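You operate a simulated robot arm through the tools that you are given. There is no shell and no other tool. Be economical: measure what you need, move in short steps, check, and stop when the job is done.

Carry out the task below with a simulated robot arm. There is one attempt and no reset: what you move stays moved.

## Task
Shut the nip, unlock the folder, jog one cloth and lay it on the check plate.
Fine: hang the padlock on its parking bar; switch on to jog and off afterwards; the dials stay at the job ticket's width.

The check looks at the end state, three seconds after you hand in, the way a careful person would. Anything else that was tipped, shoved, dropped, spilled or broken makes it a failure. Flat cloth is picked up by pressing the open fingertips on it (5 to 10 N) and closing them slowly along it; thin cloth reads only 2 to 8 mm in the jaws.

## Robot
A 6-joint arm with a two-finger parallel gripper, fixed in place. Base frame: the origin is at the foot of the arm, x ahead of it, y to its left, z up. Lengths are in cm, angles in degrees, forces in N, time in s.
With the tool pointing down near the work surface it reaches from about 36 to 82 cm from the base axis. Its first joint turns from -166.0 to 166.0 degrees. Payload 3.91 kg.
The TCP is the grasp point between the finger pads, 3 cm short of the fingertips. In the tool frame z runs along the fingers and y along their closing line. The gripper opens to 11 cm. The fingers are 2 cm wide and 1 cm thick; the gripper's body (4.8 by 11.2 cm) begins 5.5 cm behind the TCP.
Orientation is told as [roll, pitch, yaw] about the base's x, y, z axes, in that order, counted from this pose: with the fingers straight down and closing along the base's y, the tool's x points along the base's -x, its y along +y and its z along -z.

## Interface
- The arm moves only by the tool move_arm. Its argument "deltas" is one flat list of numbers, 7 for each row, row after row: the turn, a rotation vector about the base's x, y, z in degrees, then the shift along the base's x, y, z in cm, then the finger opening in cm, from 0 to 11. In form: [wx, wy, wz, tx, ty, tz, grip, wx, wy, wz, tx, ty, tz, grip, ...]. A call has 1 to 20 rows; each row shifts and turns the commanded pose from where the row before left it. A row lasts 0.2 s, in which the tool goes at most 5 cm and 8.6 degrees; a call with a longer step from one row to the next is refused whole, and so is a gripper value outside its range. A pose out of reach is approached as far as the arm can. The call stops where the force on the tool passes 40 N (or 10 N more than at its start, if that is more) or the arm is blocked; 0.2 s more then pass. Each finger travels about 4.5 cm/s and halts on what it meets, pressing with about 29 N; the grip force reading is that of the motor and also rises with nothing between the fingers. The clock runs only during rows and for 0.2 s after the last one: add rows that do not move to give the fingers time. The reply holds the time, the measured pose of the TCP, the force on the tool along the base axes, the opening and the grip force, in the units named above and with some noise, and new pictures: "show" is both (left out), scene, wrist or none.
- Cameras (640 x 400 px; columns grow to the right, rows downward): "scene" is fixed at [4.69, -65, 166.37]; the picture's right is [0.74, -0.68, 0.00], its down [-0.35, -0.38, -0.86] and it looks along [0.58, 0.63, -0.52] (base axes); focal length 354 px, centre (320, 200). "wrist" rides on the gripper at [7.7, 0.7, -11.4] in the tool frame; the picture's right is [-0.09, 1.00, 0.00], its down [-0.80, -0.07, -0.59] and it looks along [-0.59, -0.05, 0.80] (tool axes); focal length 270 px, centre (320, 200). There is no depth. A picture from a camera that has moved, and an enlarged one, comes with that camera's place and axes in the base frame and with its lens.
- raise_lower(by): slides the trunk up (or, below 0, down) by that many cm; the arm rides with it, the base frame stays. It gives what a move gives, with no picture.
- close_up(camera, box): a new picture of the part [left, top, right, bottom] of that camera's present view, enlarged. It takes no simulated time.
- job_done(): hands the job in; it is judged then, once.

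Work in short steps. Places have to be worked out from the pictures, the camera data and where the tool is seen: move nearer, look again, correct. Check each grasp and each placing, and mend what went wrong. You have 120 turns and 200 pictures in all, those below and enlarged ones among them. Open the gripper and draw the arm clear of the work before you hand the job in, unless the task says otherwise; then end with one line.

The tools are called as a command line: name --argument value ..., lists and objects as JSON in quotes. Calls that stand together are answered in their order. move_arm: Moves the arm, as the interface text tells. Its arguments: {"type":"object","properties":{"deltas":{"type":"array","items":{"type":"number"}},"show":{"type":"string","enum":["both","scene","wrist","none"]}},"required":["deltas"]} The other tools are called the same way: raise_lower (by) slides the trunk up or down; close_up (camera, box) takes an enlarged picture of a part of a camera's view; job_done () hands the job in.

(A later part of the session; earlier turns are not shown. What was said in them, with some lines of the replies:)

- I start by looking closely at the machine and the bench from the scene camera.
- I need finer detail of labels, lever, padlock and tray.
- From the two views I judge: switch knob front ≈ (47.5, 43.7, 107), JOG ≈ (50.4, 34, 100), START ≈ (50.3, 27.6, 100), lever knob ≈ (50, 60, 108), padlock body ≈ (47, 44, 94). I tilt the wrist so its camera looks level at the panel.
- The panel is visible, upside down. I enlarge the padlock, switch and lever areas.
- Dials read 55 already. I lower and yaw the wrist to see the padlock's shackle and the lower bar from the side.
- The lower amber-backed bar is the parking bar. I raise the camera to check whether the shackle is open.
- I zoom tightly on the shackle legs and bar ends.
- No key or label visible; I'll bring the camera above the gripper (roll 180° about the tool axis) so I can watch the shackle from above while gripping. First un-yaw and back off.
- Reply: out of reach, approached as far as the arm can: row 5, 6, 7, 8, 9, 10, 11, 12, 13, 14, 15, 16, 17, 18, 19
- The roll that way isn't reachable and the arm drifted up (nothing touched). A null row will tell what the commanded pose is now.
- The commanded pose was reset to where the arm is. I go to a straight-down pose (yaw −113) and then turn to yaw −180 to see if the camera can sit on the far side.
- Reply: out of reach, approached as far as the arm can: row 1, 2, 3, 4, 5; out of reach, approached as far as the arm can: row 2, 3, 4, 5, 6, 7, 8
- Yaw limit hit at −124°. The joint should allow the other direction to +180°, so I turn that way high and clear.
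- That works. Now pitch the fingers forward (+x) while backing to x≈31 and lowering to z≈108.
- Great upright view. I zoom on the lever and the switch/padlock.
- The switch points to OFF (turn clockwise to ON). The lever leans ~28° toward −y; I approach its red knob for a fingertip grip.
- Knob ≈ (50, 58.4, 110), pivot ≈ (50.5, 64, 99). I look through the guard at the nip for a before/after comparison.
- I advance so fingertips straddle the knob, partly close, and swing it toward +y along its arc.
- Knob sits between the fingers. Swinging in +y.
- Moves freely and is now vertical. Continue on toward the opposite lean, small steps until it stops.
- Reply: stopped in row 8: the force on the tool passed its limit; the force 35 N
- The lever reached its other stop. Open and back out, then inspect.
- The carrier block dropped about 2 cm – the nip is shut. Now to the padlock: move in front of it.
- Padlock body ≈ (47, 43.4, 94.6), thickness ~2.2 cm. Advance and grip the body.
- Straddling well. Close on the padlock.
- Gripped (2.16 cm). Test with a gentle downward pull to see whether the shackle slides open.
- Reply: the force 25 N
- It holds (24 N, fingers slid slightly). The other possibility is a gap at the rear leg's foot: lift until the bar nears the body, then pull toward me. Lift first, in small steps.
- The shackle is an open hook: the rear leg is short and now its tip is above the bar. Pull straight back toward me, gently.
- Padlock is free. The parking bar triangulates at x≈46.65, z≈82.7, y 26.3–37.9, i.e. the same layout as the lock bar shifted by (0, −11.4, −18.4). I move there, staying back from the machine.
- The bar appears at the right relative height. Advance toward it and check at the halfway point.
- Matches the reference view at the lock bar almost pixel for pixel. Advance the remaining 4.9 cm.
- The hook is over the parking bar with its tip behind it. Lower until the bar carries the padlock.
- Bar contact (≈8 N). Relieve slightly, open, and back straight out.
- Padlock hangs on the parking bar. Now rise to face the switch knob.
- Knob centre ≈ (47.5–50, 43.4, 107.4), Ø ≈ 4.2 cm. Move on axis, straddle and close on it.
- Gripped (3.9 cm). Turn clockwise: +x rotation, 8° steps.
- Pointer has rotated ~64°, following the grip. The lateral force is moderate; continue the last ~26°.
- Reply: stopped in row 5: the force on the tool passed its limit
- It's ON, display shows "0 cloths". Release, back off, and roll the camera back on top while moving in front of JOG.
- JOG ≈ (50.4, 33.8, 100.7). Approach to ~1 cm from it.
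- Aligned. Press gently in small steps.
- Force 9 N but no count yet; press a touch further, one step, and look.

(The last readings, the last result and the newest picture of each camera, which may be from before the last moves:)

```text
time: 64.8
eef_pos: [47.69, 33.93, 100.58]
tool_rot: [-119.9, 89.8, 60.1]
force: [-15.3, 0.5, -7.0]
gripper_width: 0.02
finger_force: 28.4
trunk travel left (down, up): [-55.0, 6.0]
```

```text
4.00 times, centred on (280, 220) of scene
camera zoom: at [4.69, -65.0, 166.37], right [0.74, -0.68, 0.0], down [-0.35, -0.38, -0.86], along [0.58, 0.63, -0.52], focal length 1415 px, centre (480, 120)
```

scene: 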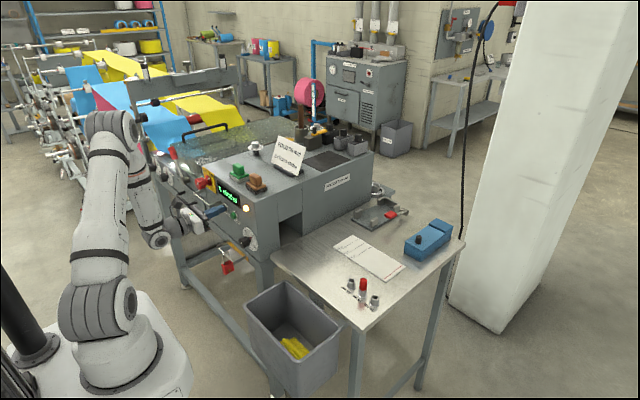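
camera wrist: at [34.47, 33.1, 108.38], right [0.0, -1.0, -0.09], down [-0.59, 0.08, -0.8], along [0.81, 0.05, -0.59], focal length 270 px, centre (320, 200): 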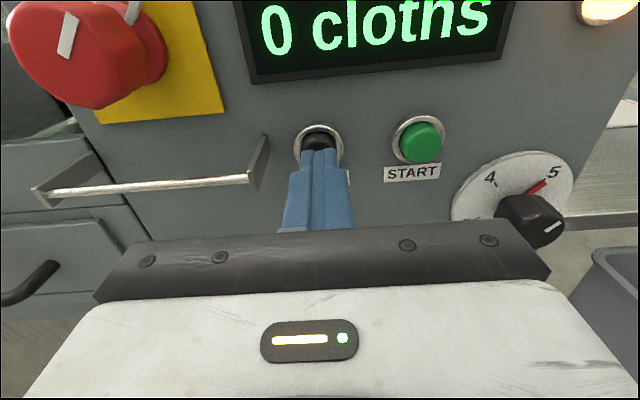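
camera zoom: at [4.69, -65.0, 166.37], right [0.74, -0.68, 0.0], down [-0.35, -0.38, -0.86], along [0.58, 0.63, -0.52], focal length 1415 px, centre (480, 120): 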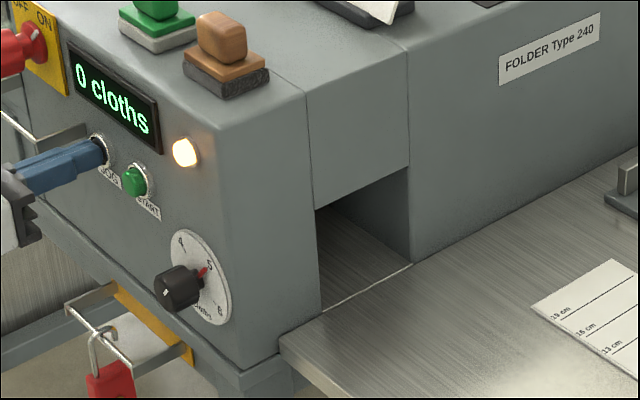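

The button is depressed. Release it and watch.

move_arm --deltas '[0, 0, 0, -0.6, 0, 0, 0, 0, 0, 0, -1.5, 0, 0, 0, 0, 0, 0, 0, 0, 0, 0, 0, 0, 0, 0, 0, 0, 0]' --show "wrist"

close_up --camera "scene" --box '[200, 170, 360, 270]'

```text
time: 65.8
eef_pos: [45.84, 33.92, 100.58]
tool_rot: [-112.5, 89.7, 67.4]
force: [0.6, 0.0, -0.2]
gripper_width: 0.01
finger_force: 29.2
trunk travel left (down, up): [-55.0, 6.0]
camera wrist: at [34.23, 33.17, 108.36], right [0.0, -1.0, -0.09], down [-0.59, 0.08, -0.8], along [0.81, 0.05, -0.59], focal length 270 px, centre (320, 200)
```

wrist: 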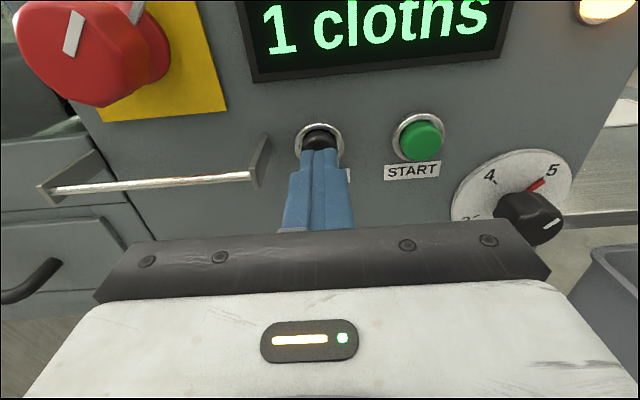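

```text
4.00 times, centred on (280, 220) of scene
camera zoom: at [4.69, -65.0, 166.37], right [0.74, -0.68, 0.0], down [-0.35, -0.38, -0.86], along [0.58, 0.63, -0.52], focal length 1415 px, centre (480, 120)
```

zoom: 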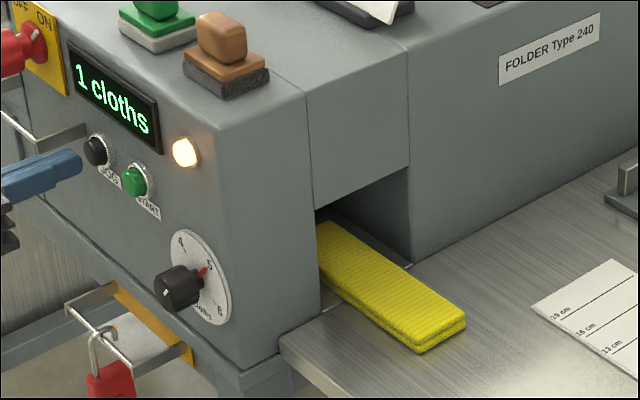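

One cloth delivered, "1 cloths". Now switch off: back off, roll the gripper vertical, return in front of the knob.

move_arm --deltas '[0, 0, 0, -3.5, 0, 0, 0, 0, 0, 0, -3.5, 0, 0, 0, 8.2, 0, 0, 0, 0.9, 0.7, 1, 8.2, 0, 0, 0, 0.9, 0.7, 2, 8.2, 0, 0, 0, 0.9, 0.7, 3, 8.2, 0, 0, 0, 0.9, 0.7, 4, 8.2, 0, 0, 0, 0.9, 0.6, 5, 8.2, 0, 0, 0, 0.9, 0.6, 6, 8.2, 0, 0, 0, 0.9, 0.6, 7, 8.2, 0, 0, 0, 0.9, 0.6, 7, 8.2, 0, 0, 0, 0.9, 0.6, 7, 8.2, 0, 0, 0, 0.9, 0.6, 7, 8, 0, 0, 0, 0.6, 0.4, 7, 0, 0, 0, 0, 0, 0, 7]' --show "wrist"

close_up --camera "scene" --box '[180, 165, 260, 215]'

```text
time: 68.8
eef_pos: [38.76, 43.6, 107.47]
tool_rot: [-89.9, -0.4, 90.0]
force: [-0.8, 0.5, 0.2]
gripper_width: 6.99
finger_force: 0.0
trunk travel left (down, up): [-55.0, 6.0]
camera wrist: at [27.19, 35.91, 106.7], right [0.0, 0.09, -1.0], down [-0.59, 0.8, 0.08], along [0.81, 0.59, 0.05], focal length 270 px, centre (320, 200)
```

wrist: 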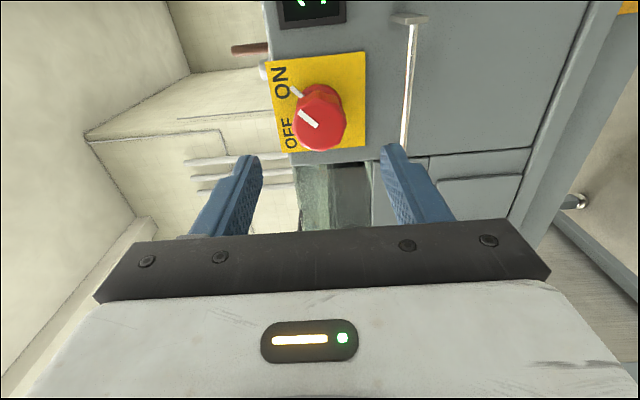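

```text
8.00 times, centred on (220, 190) of scene
camera zoom: at [4.69, -65.0, 166.37], right [0.74, -0.68, 0.0], down [-0.35, -0.38, -0.86], along [0.58, 0.63, -0.52], focal length 2830 px, centre (1120, 280)
```

zoom: 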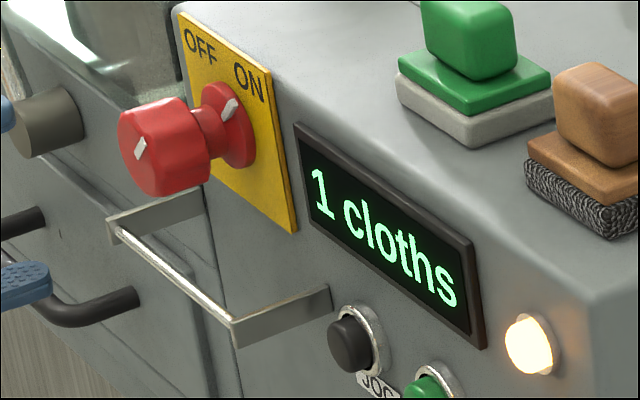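

Aligned as before. Advance to x≈47.1 and grip the knob.

move_arm --deltas '[0, 0, 0, 2.4, 0, 0, 7, 0, 0, 0, 2.4, 0, 0, 7, 0, 0, 0, 2.4, 0, 0, 7, 0, 0, 0, 1.2, 0, 0, 6, 0, 0, 0, 0, 0, 0, 5, 0, 0, 0, 0, 0, 0, 4, 0, 0, 0, 0, 0, 0, 3.5, 0, 0, 0, 0, 0, 0, 3.5]' --show "wrist"

```text
time: 70.6
eef_pos: [47.23, 43.56, 107.45]
tool_rot: [-89.7, -0.2, 89.9]
force: [-1.1, -1.5, -10.6]
gripper_width: 3.86
finger_force: 44.7
trunk travel left (down, up): [-55.0, 6.0]
camera wrist: at [35.74, 35.85, 106.78], right [0.0, 0.09, -1.0], down [-0.59, 0.8, 0.07], along [0.81, 0.59, 0.05], focal length 270 px, centre (320, 200)
```

wrist: 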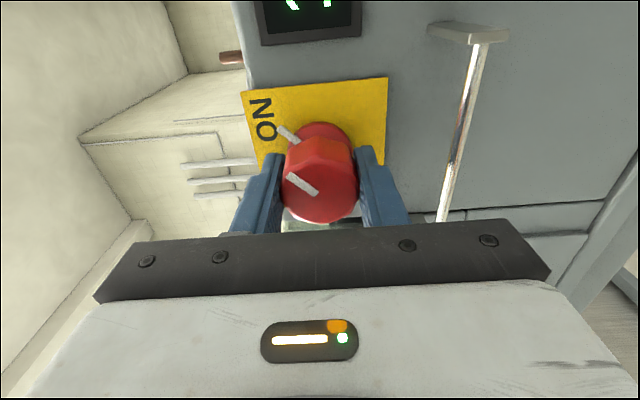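

Gripped. Turn it back counter-clockwise, 90°.

move_arm --deltas '[-8, 0, 0, 0, 0, 0, 3.5, -8, 0, 0, 0, 0, 0, 3.5, -8, 0, 0, 0, 0, 0, 3.5, -8, 0, 0, 0, 0, 0, 3.5, -8, 0, 0, 0, 0, 0, 3.5, -8, 0, 0, 0, 0, 0, 3.5, -8, 0, 0, 0, 0, 0, 3.5, -8, 0, 0, 0, 0, 0, 3.5, -8, 0, 0, 0, 0, 0, 3.5, -8, 0, 0, 0, 0, 0, 3.5, -6, 0, 0, 0, 0, 0, 3.5, -3, 0, 0, 0, 0, 0, 3.5, 0, 0, 0, 0, 0, 0, 3.5]' --show "wrist"

close_up --camera "scene" --box '[180, 165, 260, 215]'

```text
time: 73.4
eef_pos: [47.17, 43.46, 107.27]
tool_rot: [-89.1, 89.0, 90.5]
force: [0.5, -7.9, -16.6]
gripper_width: 3.87
finger_force: 44.8
trunk travel left (down, up): [-55.0, 6.0]
camera wrist: at [35.76, 42.6, 115.02], right [0.0, -0.99, -0.11], down [-0.59, 0.09, -0.8], along [0.8, 0.06, -0.59], focal length 270 px, centre (320, 200)
```

wrist: 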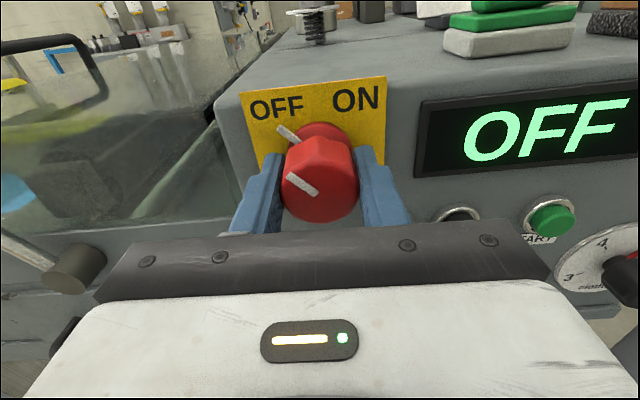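

```text
8.00 times, centred on (220, 190) of scene
camera zoom: at [4.69, -65.0, 166.37], right [0.74, -0.68, 0.0], down [-0.35, -0.38, -0.86], along [0.58, 0.63, -0.52], focal length 2830 px, centre (1120, 280)
```

zoom: 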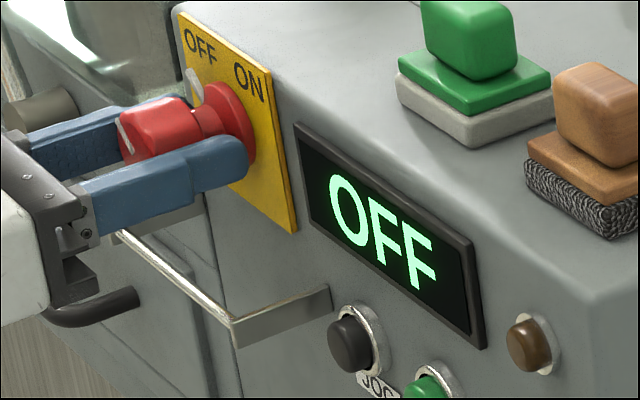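

Switch is OFF again. Release, back away and go back to the tool-down pose, high above.

move_arm --deltas '[0, 0, 0, 0, 0, 0, 5, 0, 0, 0, 0, 0, 0, 7, 0, 0, 0, 0, 0, 0, 9, 0, 0, 0, -3, 0, 0, 9, 0, 0, 0, -4, 0, 0, 9, 0, 0, 0, -4, 0, 0, 9, 0, 0, 0, -4, 0, 2, 9, 0, 8, 0, 0, -0.5, 3, 9, 0, 8, 0, 0, -0.5, 3, 9, 0, 8, 0, 0, -0.5, 3, 9, 0, 8, 0, 0, -0.5, 3, 9, 0, 8, 0, 0, -0.5, 3, 9, 0, 8, 0, 0, -0.5, 3, 9, 0, 8, 0, 0, -0.5, 3, 9, 0, 8, 0, 1, -1, 3, 9, 0, 8, 0, 1, -1, 3, 9, 0, 8, 0, 2, -1, 2, 9, 0, 8, 0, 2, -1, 2, 9, 0, 1, 0, 2, -1, 1, 9, 0, 0, 0, 0, 0, 0, 9]'

close_up --camera "scene" --box '[160, 130, 320, 250]'

```text
time: 77.6
eef_pos: [40.07, 34.79, 141.46]
tool_rot: [0.1, 1.0, 178.8]
force: [0.4, 0.6, 0.3]
gripper_width: 9.0
finger_force: 0.0
trunk travel left (down, up): [-55.0, 6.0]
camera wrist: at [47.48, 33.96, 153.04], right [-0.11, -0.99, 0.0], down [-0.81, 0.09, 0.58], along [-0.58, 0.06, -0.81], focal length 270 px, centre (320, 200)
```

scene: 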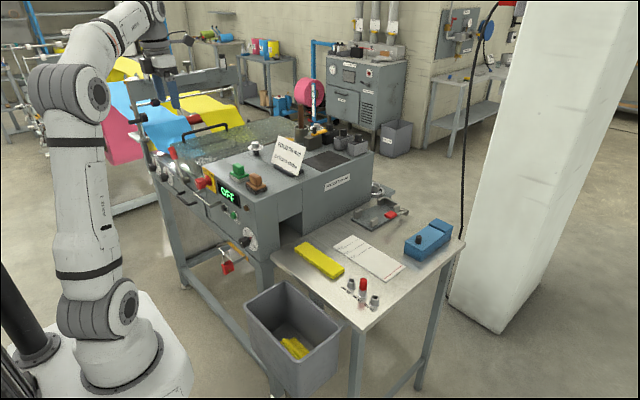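
wrist: 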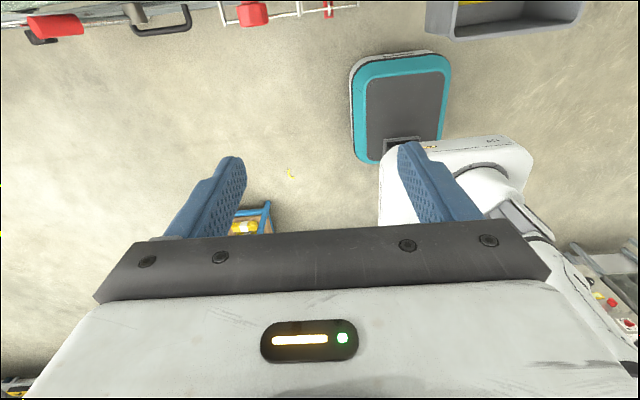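

```text
3.33 times, centred on (240, 190) of scene
camera zoom: at [4.69, -65.0, 166.37], right [0.74, -0.68, 0.0], down [-0.35, -0.38, -0.86], along [0.58, 0.63, -0.52], focal length 1179 px, centre (587, 233)
```

zoom: 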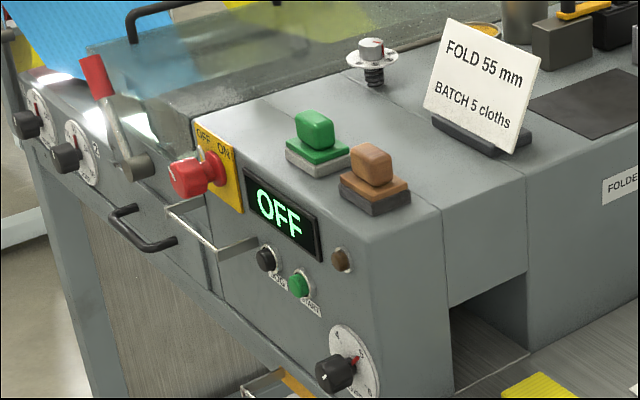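

The cloth has come fully out onto the table. Zoom on it.

close_up --camera "scene" --box '[280, 220, 400, 300]'

```text
5.00 times, centred on (340, 260) of scene
camera zoom: at [4.69, -65.0, 166.37], right [0.74, -0.68, 0.0], down [-0.35, -0.38, -0.86], along [0.58, 0.63, -0.52], focal length 1769 px, centre (220, -100)
```

zoom: 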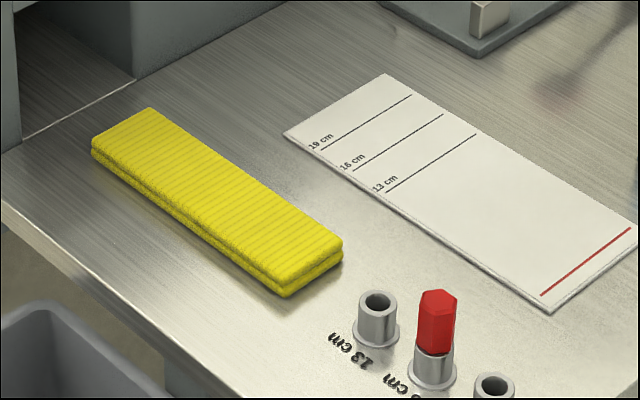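

Cloth lies at x 61.8–67.3, y −8.6…10, centre ≈ (64.5, 0.7), ~1 cm thick; the check plate spans x 73–82.8, y −20.5…2.4. Move over the cloth with the fingers closing across its width (yaw 90).

move_arm --deltas '[0, 1, -8, 2.2, -3.1, 0, 9, 0, 0, -8.1, 2.2, -3.1, 0, 9, 0, 0, -8.1, 2.2, -3.1, 0, 9, 0, 0, -8.1, 2.2, -3.1, 0, 9, 0, 0, -8.1, 2.2, -3.1, 0, 9, 0, 0, -8.1, 2.2, -3.1, 0, 9, 0, 0, -8.1, 2.2, -3.1, 0, 9, 0, 0, -8.1, 2.2, -3.1, 0, 9, 0, 0, -8.1, 2.2, -3.1, -2, 9, 0, 0, -8.1, 2.2, -3.1, -3, 9, 0, 0, -8, 2.4, -3.1, -3, 9, 0, 0, 0, 0, 0, -4.5, 9, 0, 0, 0, 0, 0, -4.5, 9, 0, 0, 0, 0, 0, -4.5, 9, 0, 0, 0, 0, 0, -4, 9, 0, 0, 0, 0, 0, 0, 9]'

```text
time: 81.0
eef_pos: [64.65, 0.85, 115.72]
tool_rot: [0.1, 0.1, 89.9]
force: [-0.5, 0.1, 0.0]
gripper_width: 9.0
finger_force: 0.0
trunk travel left (down, up): [-55.0, 6.0]
camera wrist: at [63.92, -6.83, 127.26], right [-1.0, 0.09, 0.0], down [0.07, 0.8, 0.59], along [0.05, 0.59, -0.81], focal length 270 px, centre (320, 200)
```

scene: 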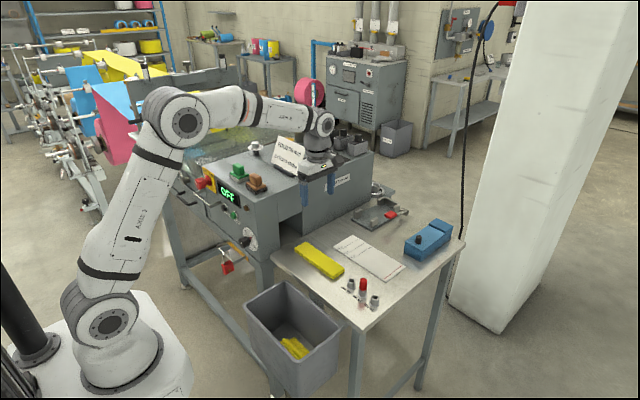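
wrist: 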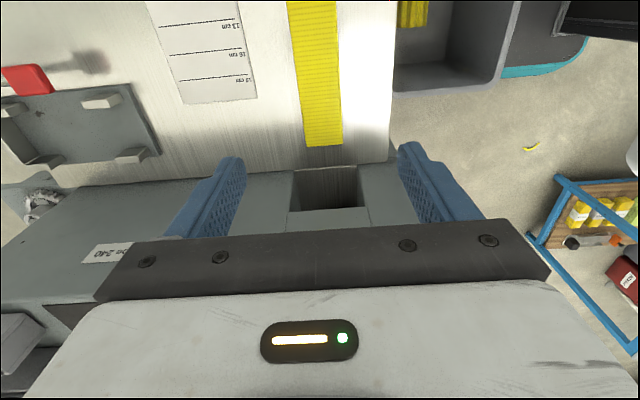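

Positions agree (cloth end at y≈10.4, x≈64.9). Descend above the cloth and look.

move_arm --deltas '[0, 0, 0, 0, 0, -4, 9, 0, 0, 0, 0, 0, -4, 9, 0, 0, 0, 0, 0, -4, 9, 0, 0, 0, 0, 0, -4, 8, 0, 0, 0, 0, 0, -2, 8, 0, 0, 0, 0, 0, 0, 8]'

close_up --camera "scene" --box '[280, 210, 400, 300]'

```text
time: 82.4
eef_pos: [64.55, 1.09, 97.77]
tool_rot: [0.2, 0.1, 89.8]
force: [-0.6, -0.2, 0.0]
gripper_width: 8.02
finger_force: 0.1
trunk travel left (down, up): [-55.0, 6.0]
camera wrist: at [63.86, -6.83, 109.31], right [-1.0, 0.09, 0.0], down [0.07, 0.8, 0.59], along [0.05, 0.59, -0.81], focal length 270 px, centre (320, 200)
```

scene: 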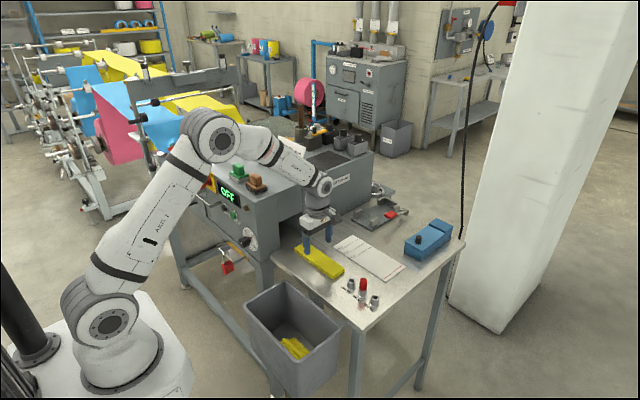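
wrist: 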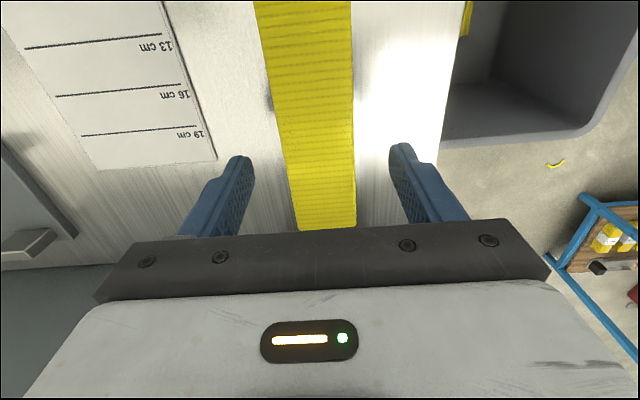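

```text
4.44 times, centred on (340, 255) of scene
camera zoom: at [4.69, -65.0, 166.37], right [0.74, -0.68, 0.0], down [-0.35, -0.38, -0.86], along [0.58, 0.63, -0.52], focal length 1572 px, centre (231, -44)
```

zoom: 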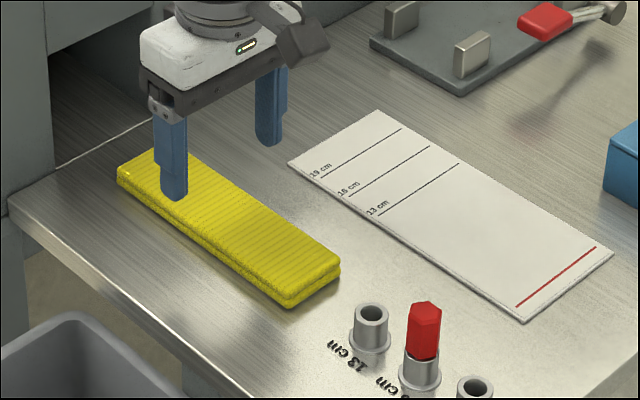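

Well centred. Lower so the tips sit just above the table on either side, then close gently.

move_arm --deltas '[0, 0, 0, 0.1, -0.3, -2, 8, 0, 0, 0, 0, 0, -2, 8, 0, 0, 0, 0, 0, -0.8, 8, 0, 0, 0, 0, 0, -0.4, 8, 0, 0, 0, 0, 0, 0, 7, 0, 0, 0, 0, 0, 0, 6.4, 0, 0, 0, 0, 0, 0, 6]'

close_up --camera "scene" --box '[290, 220, 370, 290]'

```text
time: 84.0
eef_pos: [64.62, 0.5, 92.56]
tool_rot: [0.2, 0.1, 89.9]
force: [0.2, 0.3, -0.3]
gripper_width: 6.0
finger_force: 0.1
trunk travel left (down, up): [-55.0, 6.0]
camera wrist: at [63.91, -7.14, 104.19], right [-1.0, 0.09, 0.0], down [0.08, 0.8, 0.59], along [0.05, 0.59, -0.81], focal length 270 px, centre (320, 200)
```

scene: 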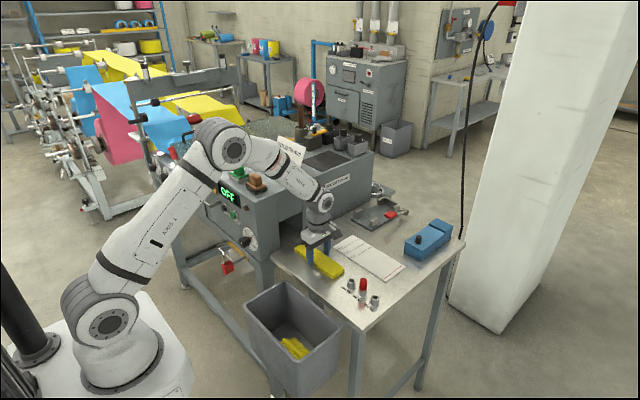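
wrist: 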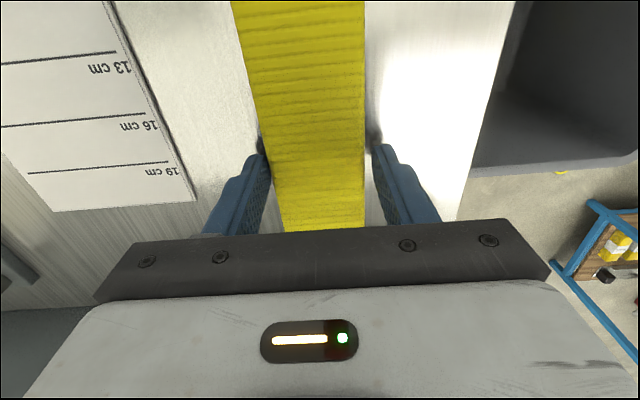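

```text
5.71 times, centred on (330, 255) of scene
camera zoom: at [4.69, -65.0, 166.37], right [0.74, -0.68, 0.0], down [-0.35, -0.38, -0.86], along [0.58, 0.63, -0.52], focal length 2021 px, centre (263, -114)
```

zoom: 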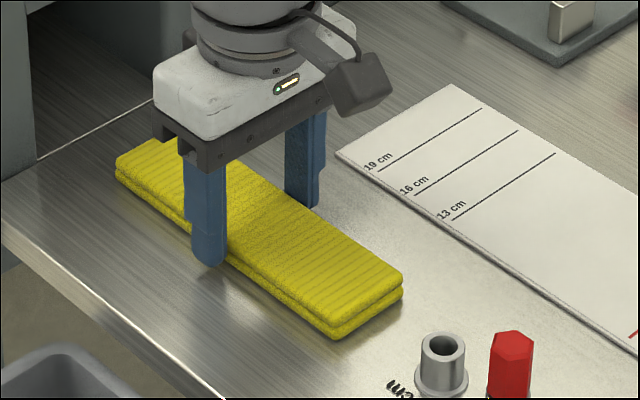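

Straddling the whole fold. Close slowly.

move_arm --deltas '[0, 0, 0, 0, 0, 0, 5.7, 0, 0, 0, 0, 0, 0, 5.5, 0, 0, 0, 0, 0, 0, 5.3, 0, 0, 0, 0, 0, 0, 5.1, 0, 0, 0, 0, 0, 0, 5.0, 0, 0, 0, 0, 0, 0, 5.0]' --show "wrist"

close_up --camera "scene" --box '[290, 220, 370, 290]'

```text
time: 85.4
eef_pos: [64.58, 0.57, 92.68]
tool_rot: [0.1, 0.1, 89.8]
force: [-0.1, 0.4, 1.5]
gripper_width: 5.43
finger_force: 29.1
trunk travel left (down, up): [-55.0, 6.0]
camera wrist: at [63.9, -7.14, 104.2], right [-1.0, 0.09, 0.0], down [0.08, 0.8, 0.59], along [0.05, 0.59, -0.81], focal length 270 px, centre (320, 200)
```

wrist: 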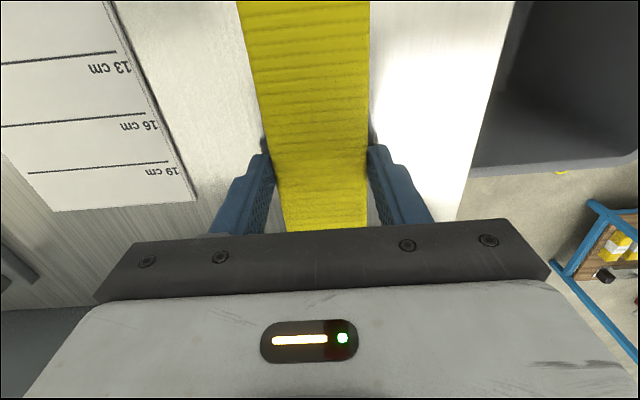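

```text
5.71 times, centred on (330, 255) of scene
camera zoom: at [4.69, -65.0, 166.37], right [0.74, -0.68, 0.0], down [-0.35, -0.38, -0.86], along [0.58, 0.63, -0.52], focal length 2021 px, centre (263, -114)
```

zoom: 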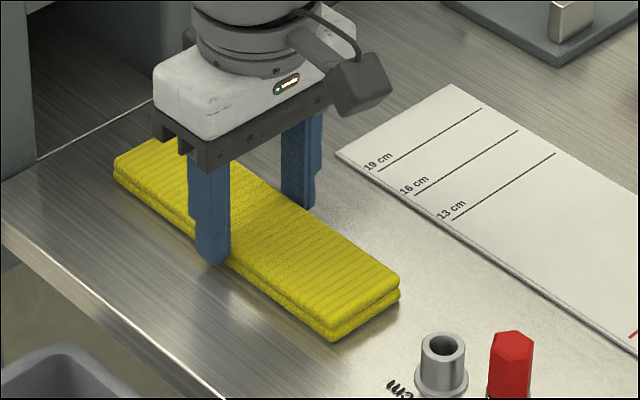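

It is firm: gripped at 5.43 cm. Lift slowly.

move_arm --deltas '[0, 0, 0, 0, 0, 0.5, 5, 0, 0, 0, 0, 0, 1, 5, 0, 0, 0, 0, 0, 1, 5, 0, 0, 0, 0, 0, 1.5, 5, 0, 0, 0, 0, 0, 1, 5, 0, 0, 0, 0, 0, 0, 5]'

close_up --camera "scene" --box '[290, 210, 370, 290]'

```text
time: 86.8
eef_pos: [64.61, 0.47, 97.67]
tool_rot: [0.2, 0.2, 89.8]
force: [1.1, 0.6, -0.2]
gripper_width: 5.44
finger_force: 29.2
trunk travel left (down, up): [-55.0, 6.0]
camera wrist: at [63.87, -7.12, 109.17], right [-1.0, 0.09, 0.0], down [0.08, 0.8, 0.59], along [0.05, 0.59, -0.81], focal length 270 px, centre (320, 200)
```

scene: 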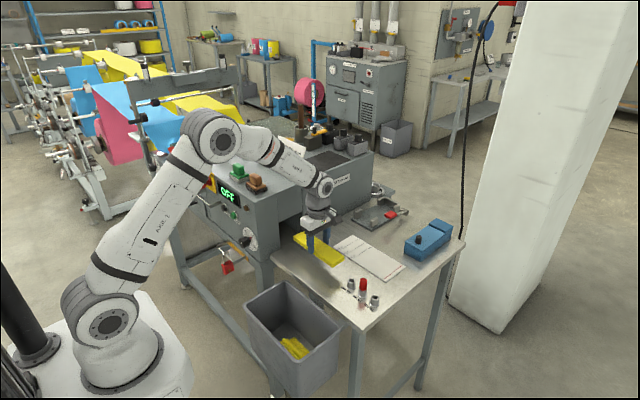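
wrist: 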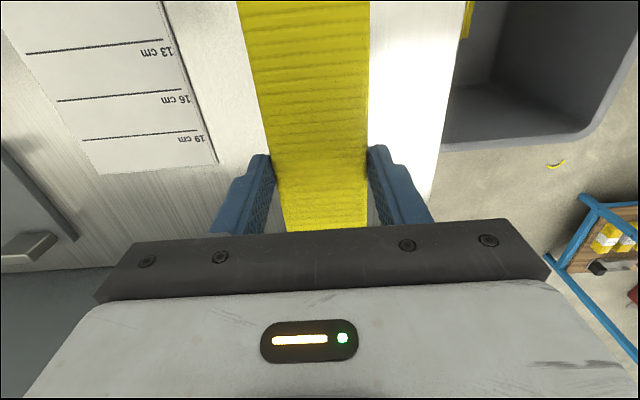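

```text
5.00 times, centred on (330, 250) of scene
camera zoom: at [4.69, -65.0, 166.37], right [0.74, -0.68, 0.0], down [-0.35, -0.38, -0.86], along [0.58, 0.63, -0.52], focal length 1769 px, centre (270, -50)
```

zoom: 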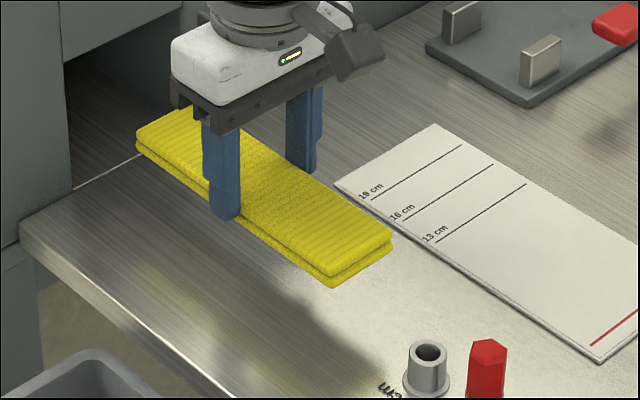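

Cloth lifted as a flat stack. Carry: x first (+13.3), then y (−10.9), keeping clear of the pegs.

move_arm --deltas '[0, 0, 0, 1.9, 0, 0.2, 5, 0, 0, 0, 1.9, 0, 0, 5, 0, 0, 0, 1.9, 0, 0, 5, 0, 0, 0, 1.9, 0, 0, 5, 0, 0, 0, 1.9, 0, 0, 5, 0, 0, 0, 1.9, 0, 0, 5, 0, 0, 0, 1.9, -1.5, 0, 5, 0, 0, 0, 0, -1.9, 0, 5, 0, 0, 0, 0, -1.9, 0, 5, 0, 0, 0, 0, -1.9, 0, 5, 0, 0, 0, 0, -1.9, 0, 5, 0, 0, 0, 0, -1.8, 0, 5, 0, 0, 0, 0, 0, 0, 5, 0, 0, 0, 0, 0, 0, 5]'

close_up --camera "scene" --box '[320, 210, 430, 300]'

```text
time: 89.8
eef_pos: [78.22, -10.23, 97.84]
tool_rot: [0.3, 0.1, 89.8]
force: [0.0, -0.7, -0.2]
gripper_width: 5.45
finger_force: 29.5
trunk travel left (down, up): [-55.0, 6.0]
camera wrist: at [77.44, -17.89, 109.36], right [-1.0, 0.09, 0.0], down [0.08, 0.8, 0.59], along [0.05, 0.59, -0.81], focal length 270 px, centre (320, 200)
```

scene: 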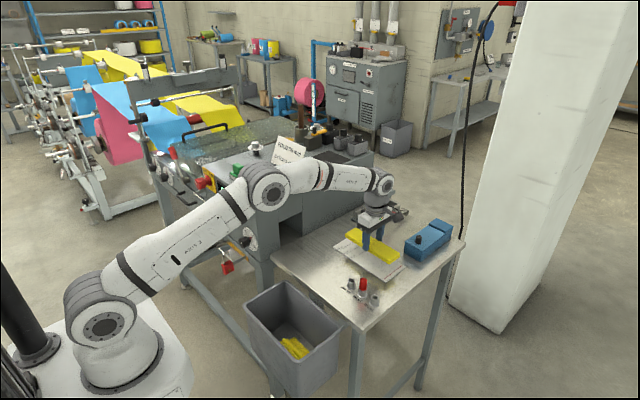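
wrist: 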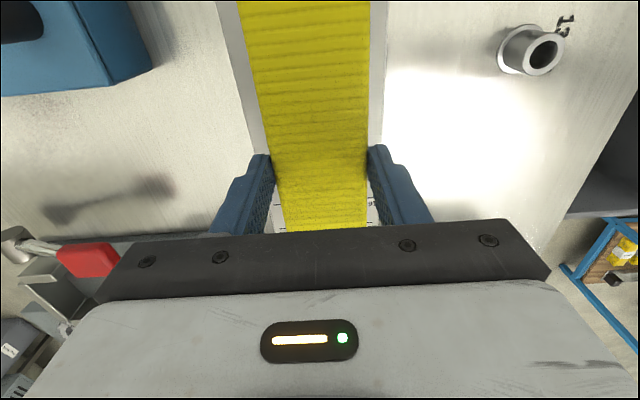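

```text
4.44 times, centred on (375, 255) of scene
camera zoom: at [4.69, -65.0, 166.37], right [0.74, -0.68, 0.0], down [-0.35, -0.38, -0.86], along [0.58, 0.63, -0.52], focal length 1572 px, centre (76, -44)
```

zoom: 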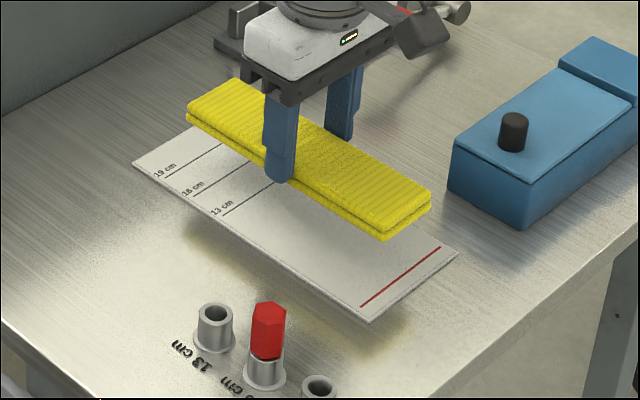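

The near end is over the red line (y≈−19.4) and x is centred. Lower onto the plate, last bit slowly.

move_arm --deltas '[0, 0, 0, -0.2, 0, -1.5, 5, 0, 0, 0, 0, 0, -1.5, 5, 0, 0, 0, 0, 0, -1, 5, 0, 0, 0, 0, 0, -0.4, 5, 0, 0, 0, 0, 0, -0.2, 5, 0, 0, 0, 0, 0, -0.1, 5, 0, 0, 0, 0, 0, 0, 5]' --show "wrist"

close_up --camera "scene" --box '[320, 210, 430, 300]'

```text
time: 91.4
eef_pos: [77.9, -10.43, 93.17]
tool_rot: [0.2, 0.2, 89.8]
force: [-0.6, -0.1, -0.9]
gripper_width: 5.41
finger_force: 29.1
trunk travel left (down, up): [-55.0, 6.0]
camera wrist: at [77.1, -18.12, 104.74], right [-1.0, 0.09, 0.0], down [0.08, 0.8, 0.59], along [0.05, 0.59, -0.81], focal length 270 px, centre (320, 200)
```

wrist: 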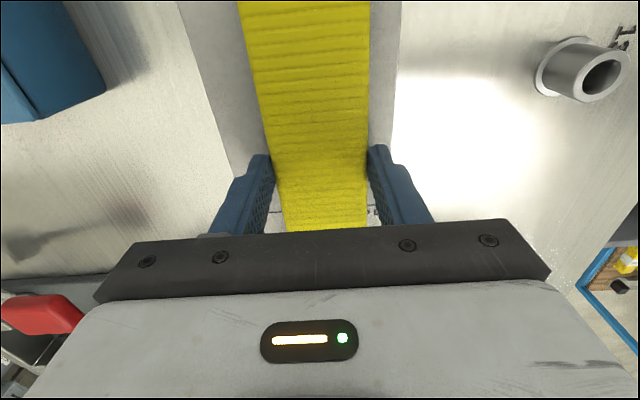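

```text
4.44 times, centred on (375, 255) of scene
camera zoom: at [4.69, -65.0, 166.37], right [0.74, -0.68, 0.0], down [-0.35, -0.38, -0.86], along [0.58, 0.63, -0.52], focal length 1572 px, centre (76, -44)
```

zoom: 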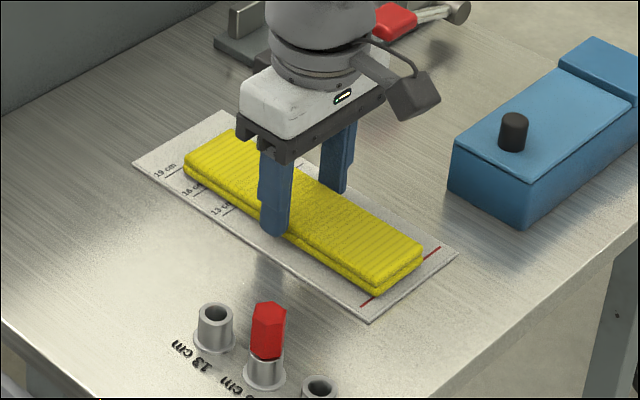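

The near end sits on the red line. Ease down the last millimetres, then release.

move_arm --deltas '[0, 0, 0, 0, 0, -0.1, 5, 0, 0, 0, 0, 0, -0.1, 5, 0, 0, 0, 0, 0, -0.05, 5, 0, 0, 0, 0, 0, 0, 5]' --show "none"

```text
time: 92.4
eef_pos: [77.78, -10.33, 92.99]
tool_rot: [0.1, 0.1, 89.7]
force: [-0.8, -0.2, 3.6]
gripper_width: 5.41
finger_force: 29.4
trunk travel left (down, up): [-55.0, 6.0]
```

Contact (3.6 N). Open gently, then rise straight up.

move_arm --deltas '[0, 0, 0, 0, 0, 0, 5.5, 0, 0, 0, 0, 0, 0, 5.8, 0, 0, 0, 0, 0, 0, 6.4, 0, 0, 0, 0, 0, 0, 7.2, 0, 0, 0, 0, 0, 0, 7.5, 0, 0, 0, 0, 0, 0.5, 7.5, 0, 0, 0, 0, 0, 2, 7.5, 0, 0, 0, 0, 0, 4, 7.5, 0, 0, 0, 0, 0, 4, 8, 0, 0, 0, 0, 0, 4, 8, 0, 0, 0, 0, 0, 4, 9, 0, 0, 0, -2, 0, 4, 9, 0, 0, 0, -3, 1, 4, 9, 0, 0, 0, -4, 1, 2, 9, 0, 0, 0, -4, 1, 2, 9, 0, 0, 0, -4, 1, 2, 9, 0, 0, 0, -4, 1, 1, 9, 0, 0, 0, 0, 0, 0, 9]'

close_up --camera "scene" --box '[320, 190, 450, 300]'

close_up --camera "scene" --box '[140, 130, 300, 290]'

```text
refused: row 13 steps farther than a row can; nothing moved
```

```text
3.64 times, centred on (385, 245) of scene
camera zoom: at [4.69, -65.0, 166.37], right [0.74, -0.68, 0.0], down [-0.35, -0.38, -0.86], along [0.58, 0.63, -0.52], focal length 1286 px, centre (84, 36)
```

zoom: 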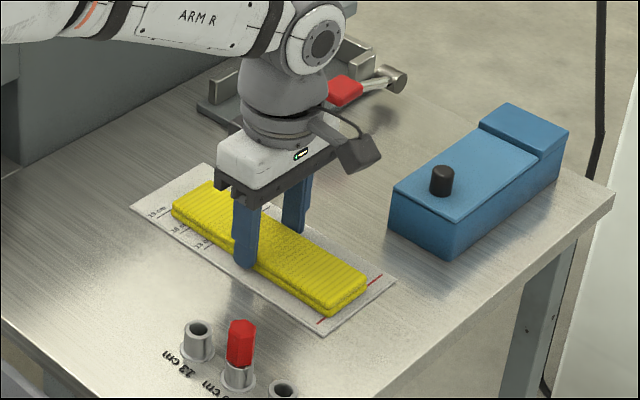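

```text
2.50 times, centred on (220, 210) of scene
camera zoom: at [4.69, -65.0, 166.37], right [0.74, -0.68, 0.0], down [-0.35, -0.38, -0.86], along [0.58, 0.63, -0.52], focal length 884 px, centre (570, 175)
```

zoom: 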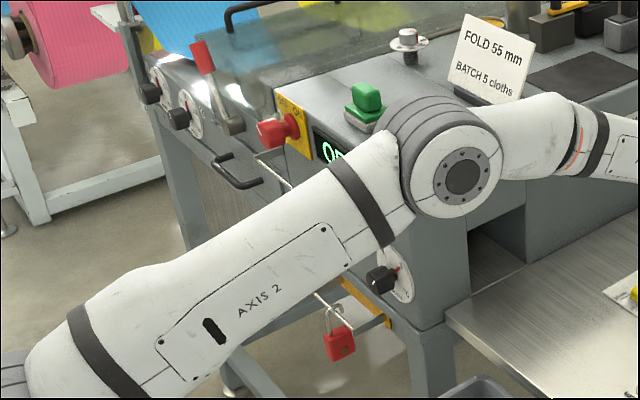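

One row was too long; repeat with shorter steps.

move_arm --deltas '[0, 0, 0, 0, 0, 0, 5.5, 0, 0, 0, 0, 0, 0, 5.8, 0, 0, 0, 0, 0, 0, 6.4, 0, 0, 0, 0, 0, 0, 7.2, 0, 0, 0, 0, 0, 0, 7.5, 0, 0, 0, 0, 0, 0.5, 7.5, 0, 0, 0, 0, 0, 2, 7.5, 0, 0, 0, 0, 0, 4, 7.5, 0, 0, 0, 0, 0, 4, 8, 0, 0, 0, 0, 0, 4, 8, 0, 0, 0, 0, 0, 4, 9, 0, 0, 0, -2, 0, 4, 9, 0, 0, 0, -2.5, 0.5, 3, 9, 0, 0, 0, -3, 0.5, 2, 9, 0, 0, 0, -3, 0.5, 2, 9, 0, 0, 0, -3, 0.5, 2, 9, 0, 0, 0, -3, 0.5, 1, 9, 0, 0, 0, 0, 0, 0, 9]'

close_up --camera "scene" --box '[320, 190, 450, 300]'

close_up --camera "scene" --box '[140, 130, 300, 290]'

```text
time: 96.2
eef_pos: [61.07, -7.81, 125.4]
tool_rot: [0.2, 0.1, 89.8]
force: [-0.3, -0.1, 0.0]
gripper_width: 8.97
finger_force: 0.1
trunk travel left (down, up): [-55.0, 6.0]
camera wrist: at [60.36, -15.55, 136.95], right [-1.0, 0.09, 0.0], down [0.08, 0.8, 0.59], along [0.05, 0.59, -0.81], focal length 270 px, centre (320, 200)
```

scene: 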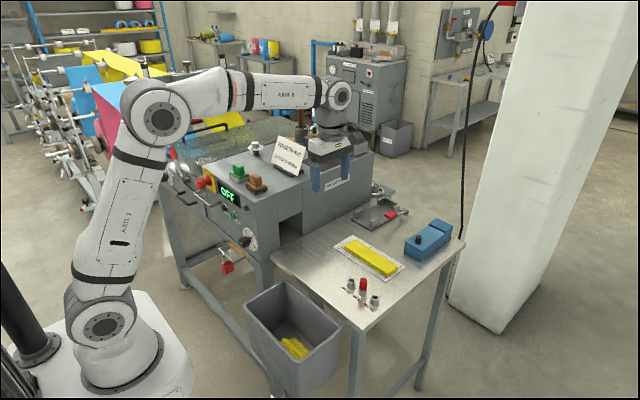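
wrist: 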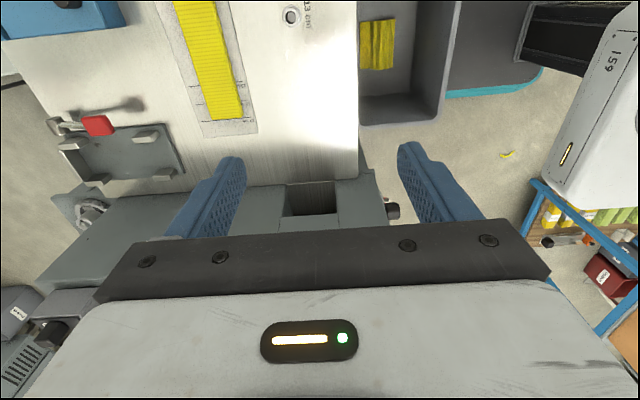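

```text
3.64 times, centred on (385, 245) of scene
camera zoom: at [4.69, -65.0, 166.37], right [0.74, -0.68, 0.0], down [-0.35, -0.38, -0.86], along [0.58, 0.63, -0.52], focal length 1286 px, centre (84, 36)
```

zoom: 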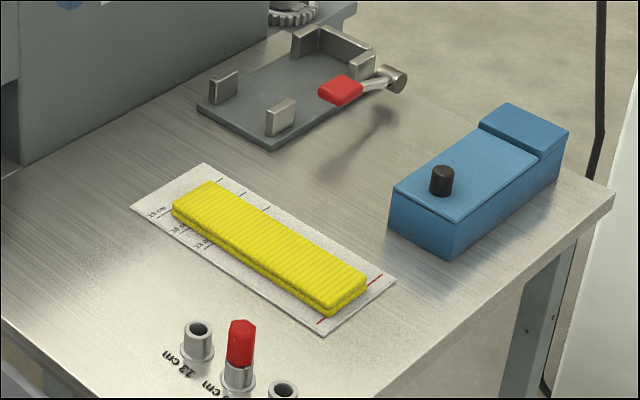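

```text
2.50 times, centred on (220, 210) of scene
camera zoom: at [4.69, -65.0, 166.37], right [0.74, -0.68, 0.0], down [-0.35, -0.38, -0.86], along [0.58, 0.63, -0.52], focal length 884 px, centre (570, 175)
```

zoom: 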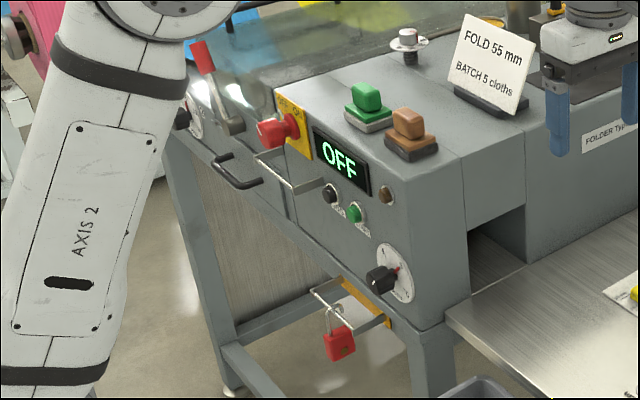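

The cloth lies flat on the check plate, end on the red line. The switch is OFF, the padlock hangs on its parking bar, the lever is at shut and the arm is clear. Hand in.

job_done

```text
The job is handed in.
```

The job is handed in: nip shut, padlock hung on its parking bar, one cloth jogged and laid flat on the check plate, and the switch back to OFF. The dials were not touched and stay at 55.
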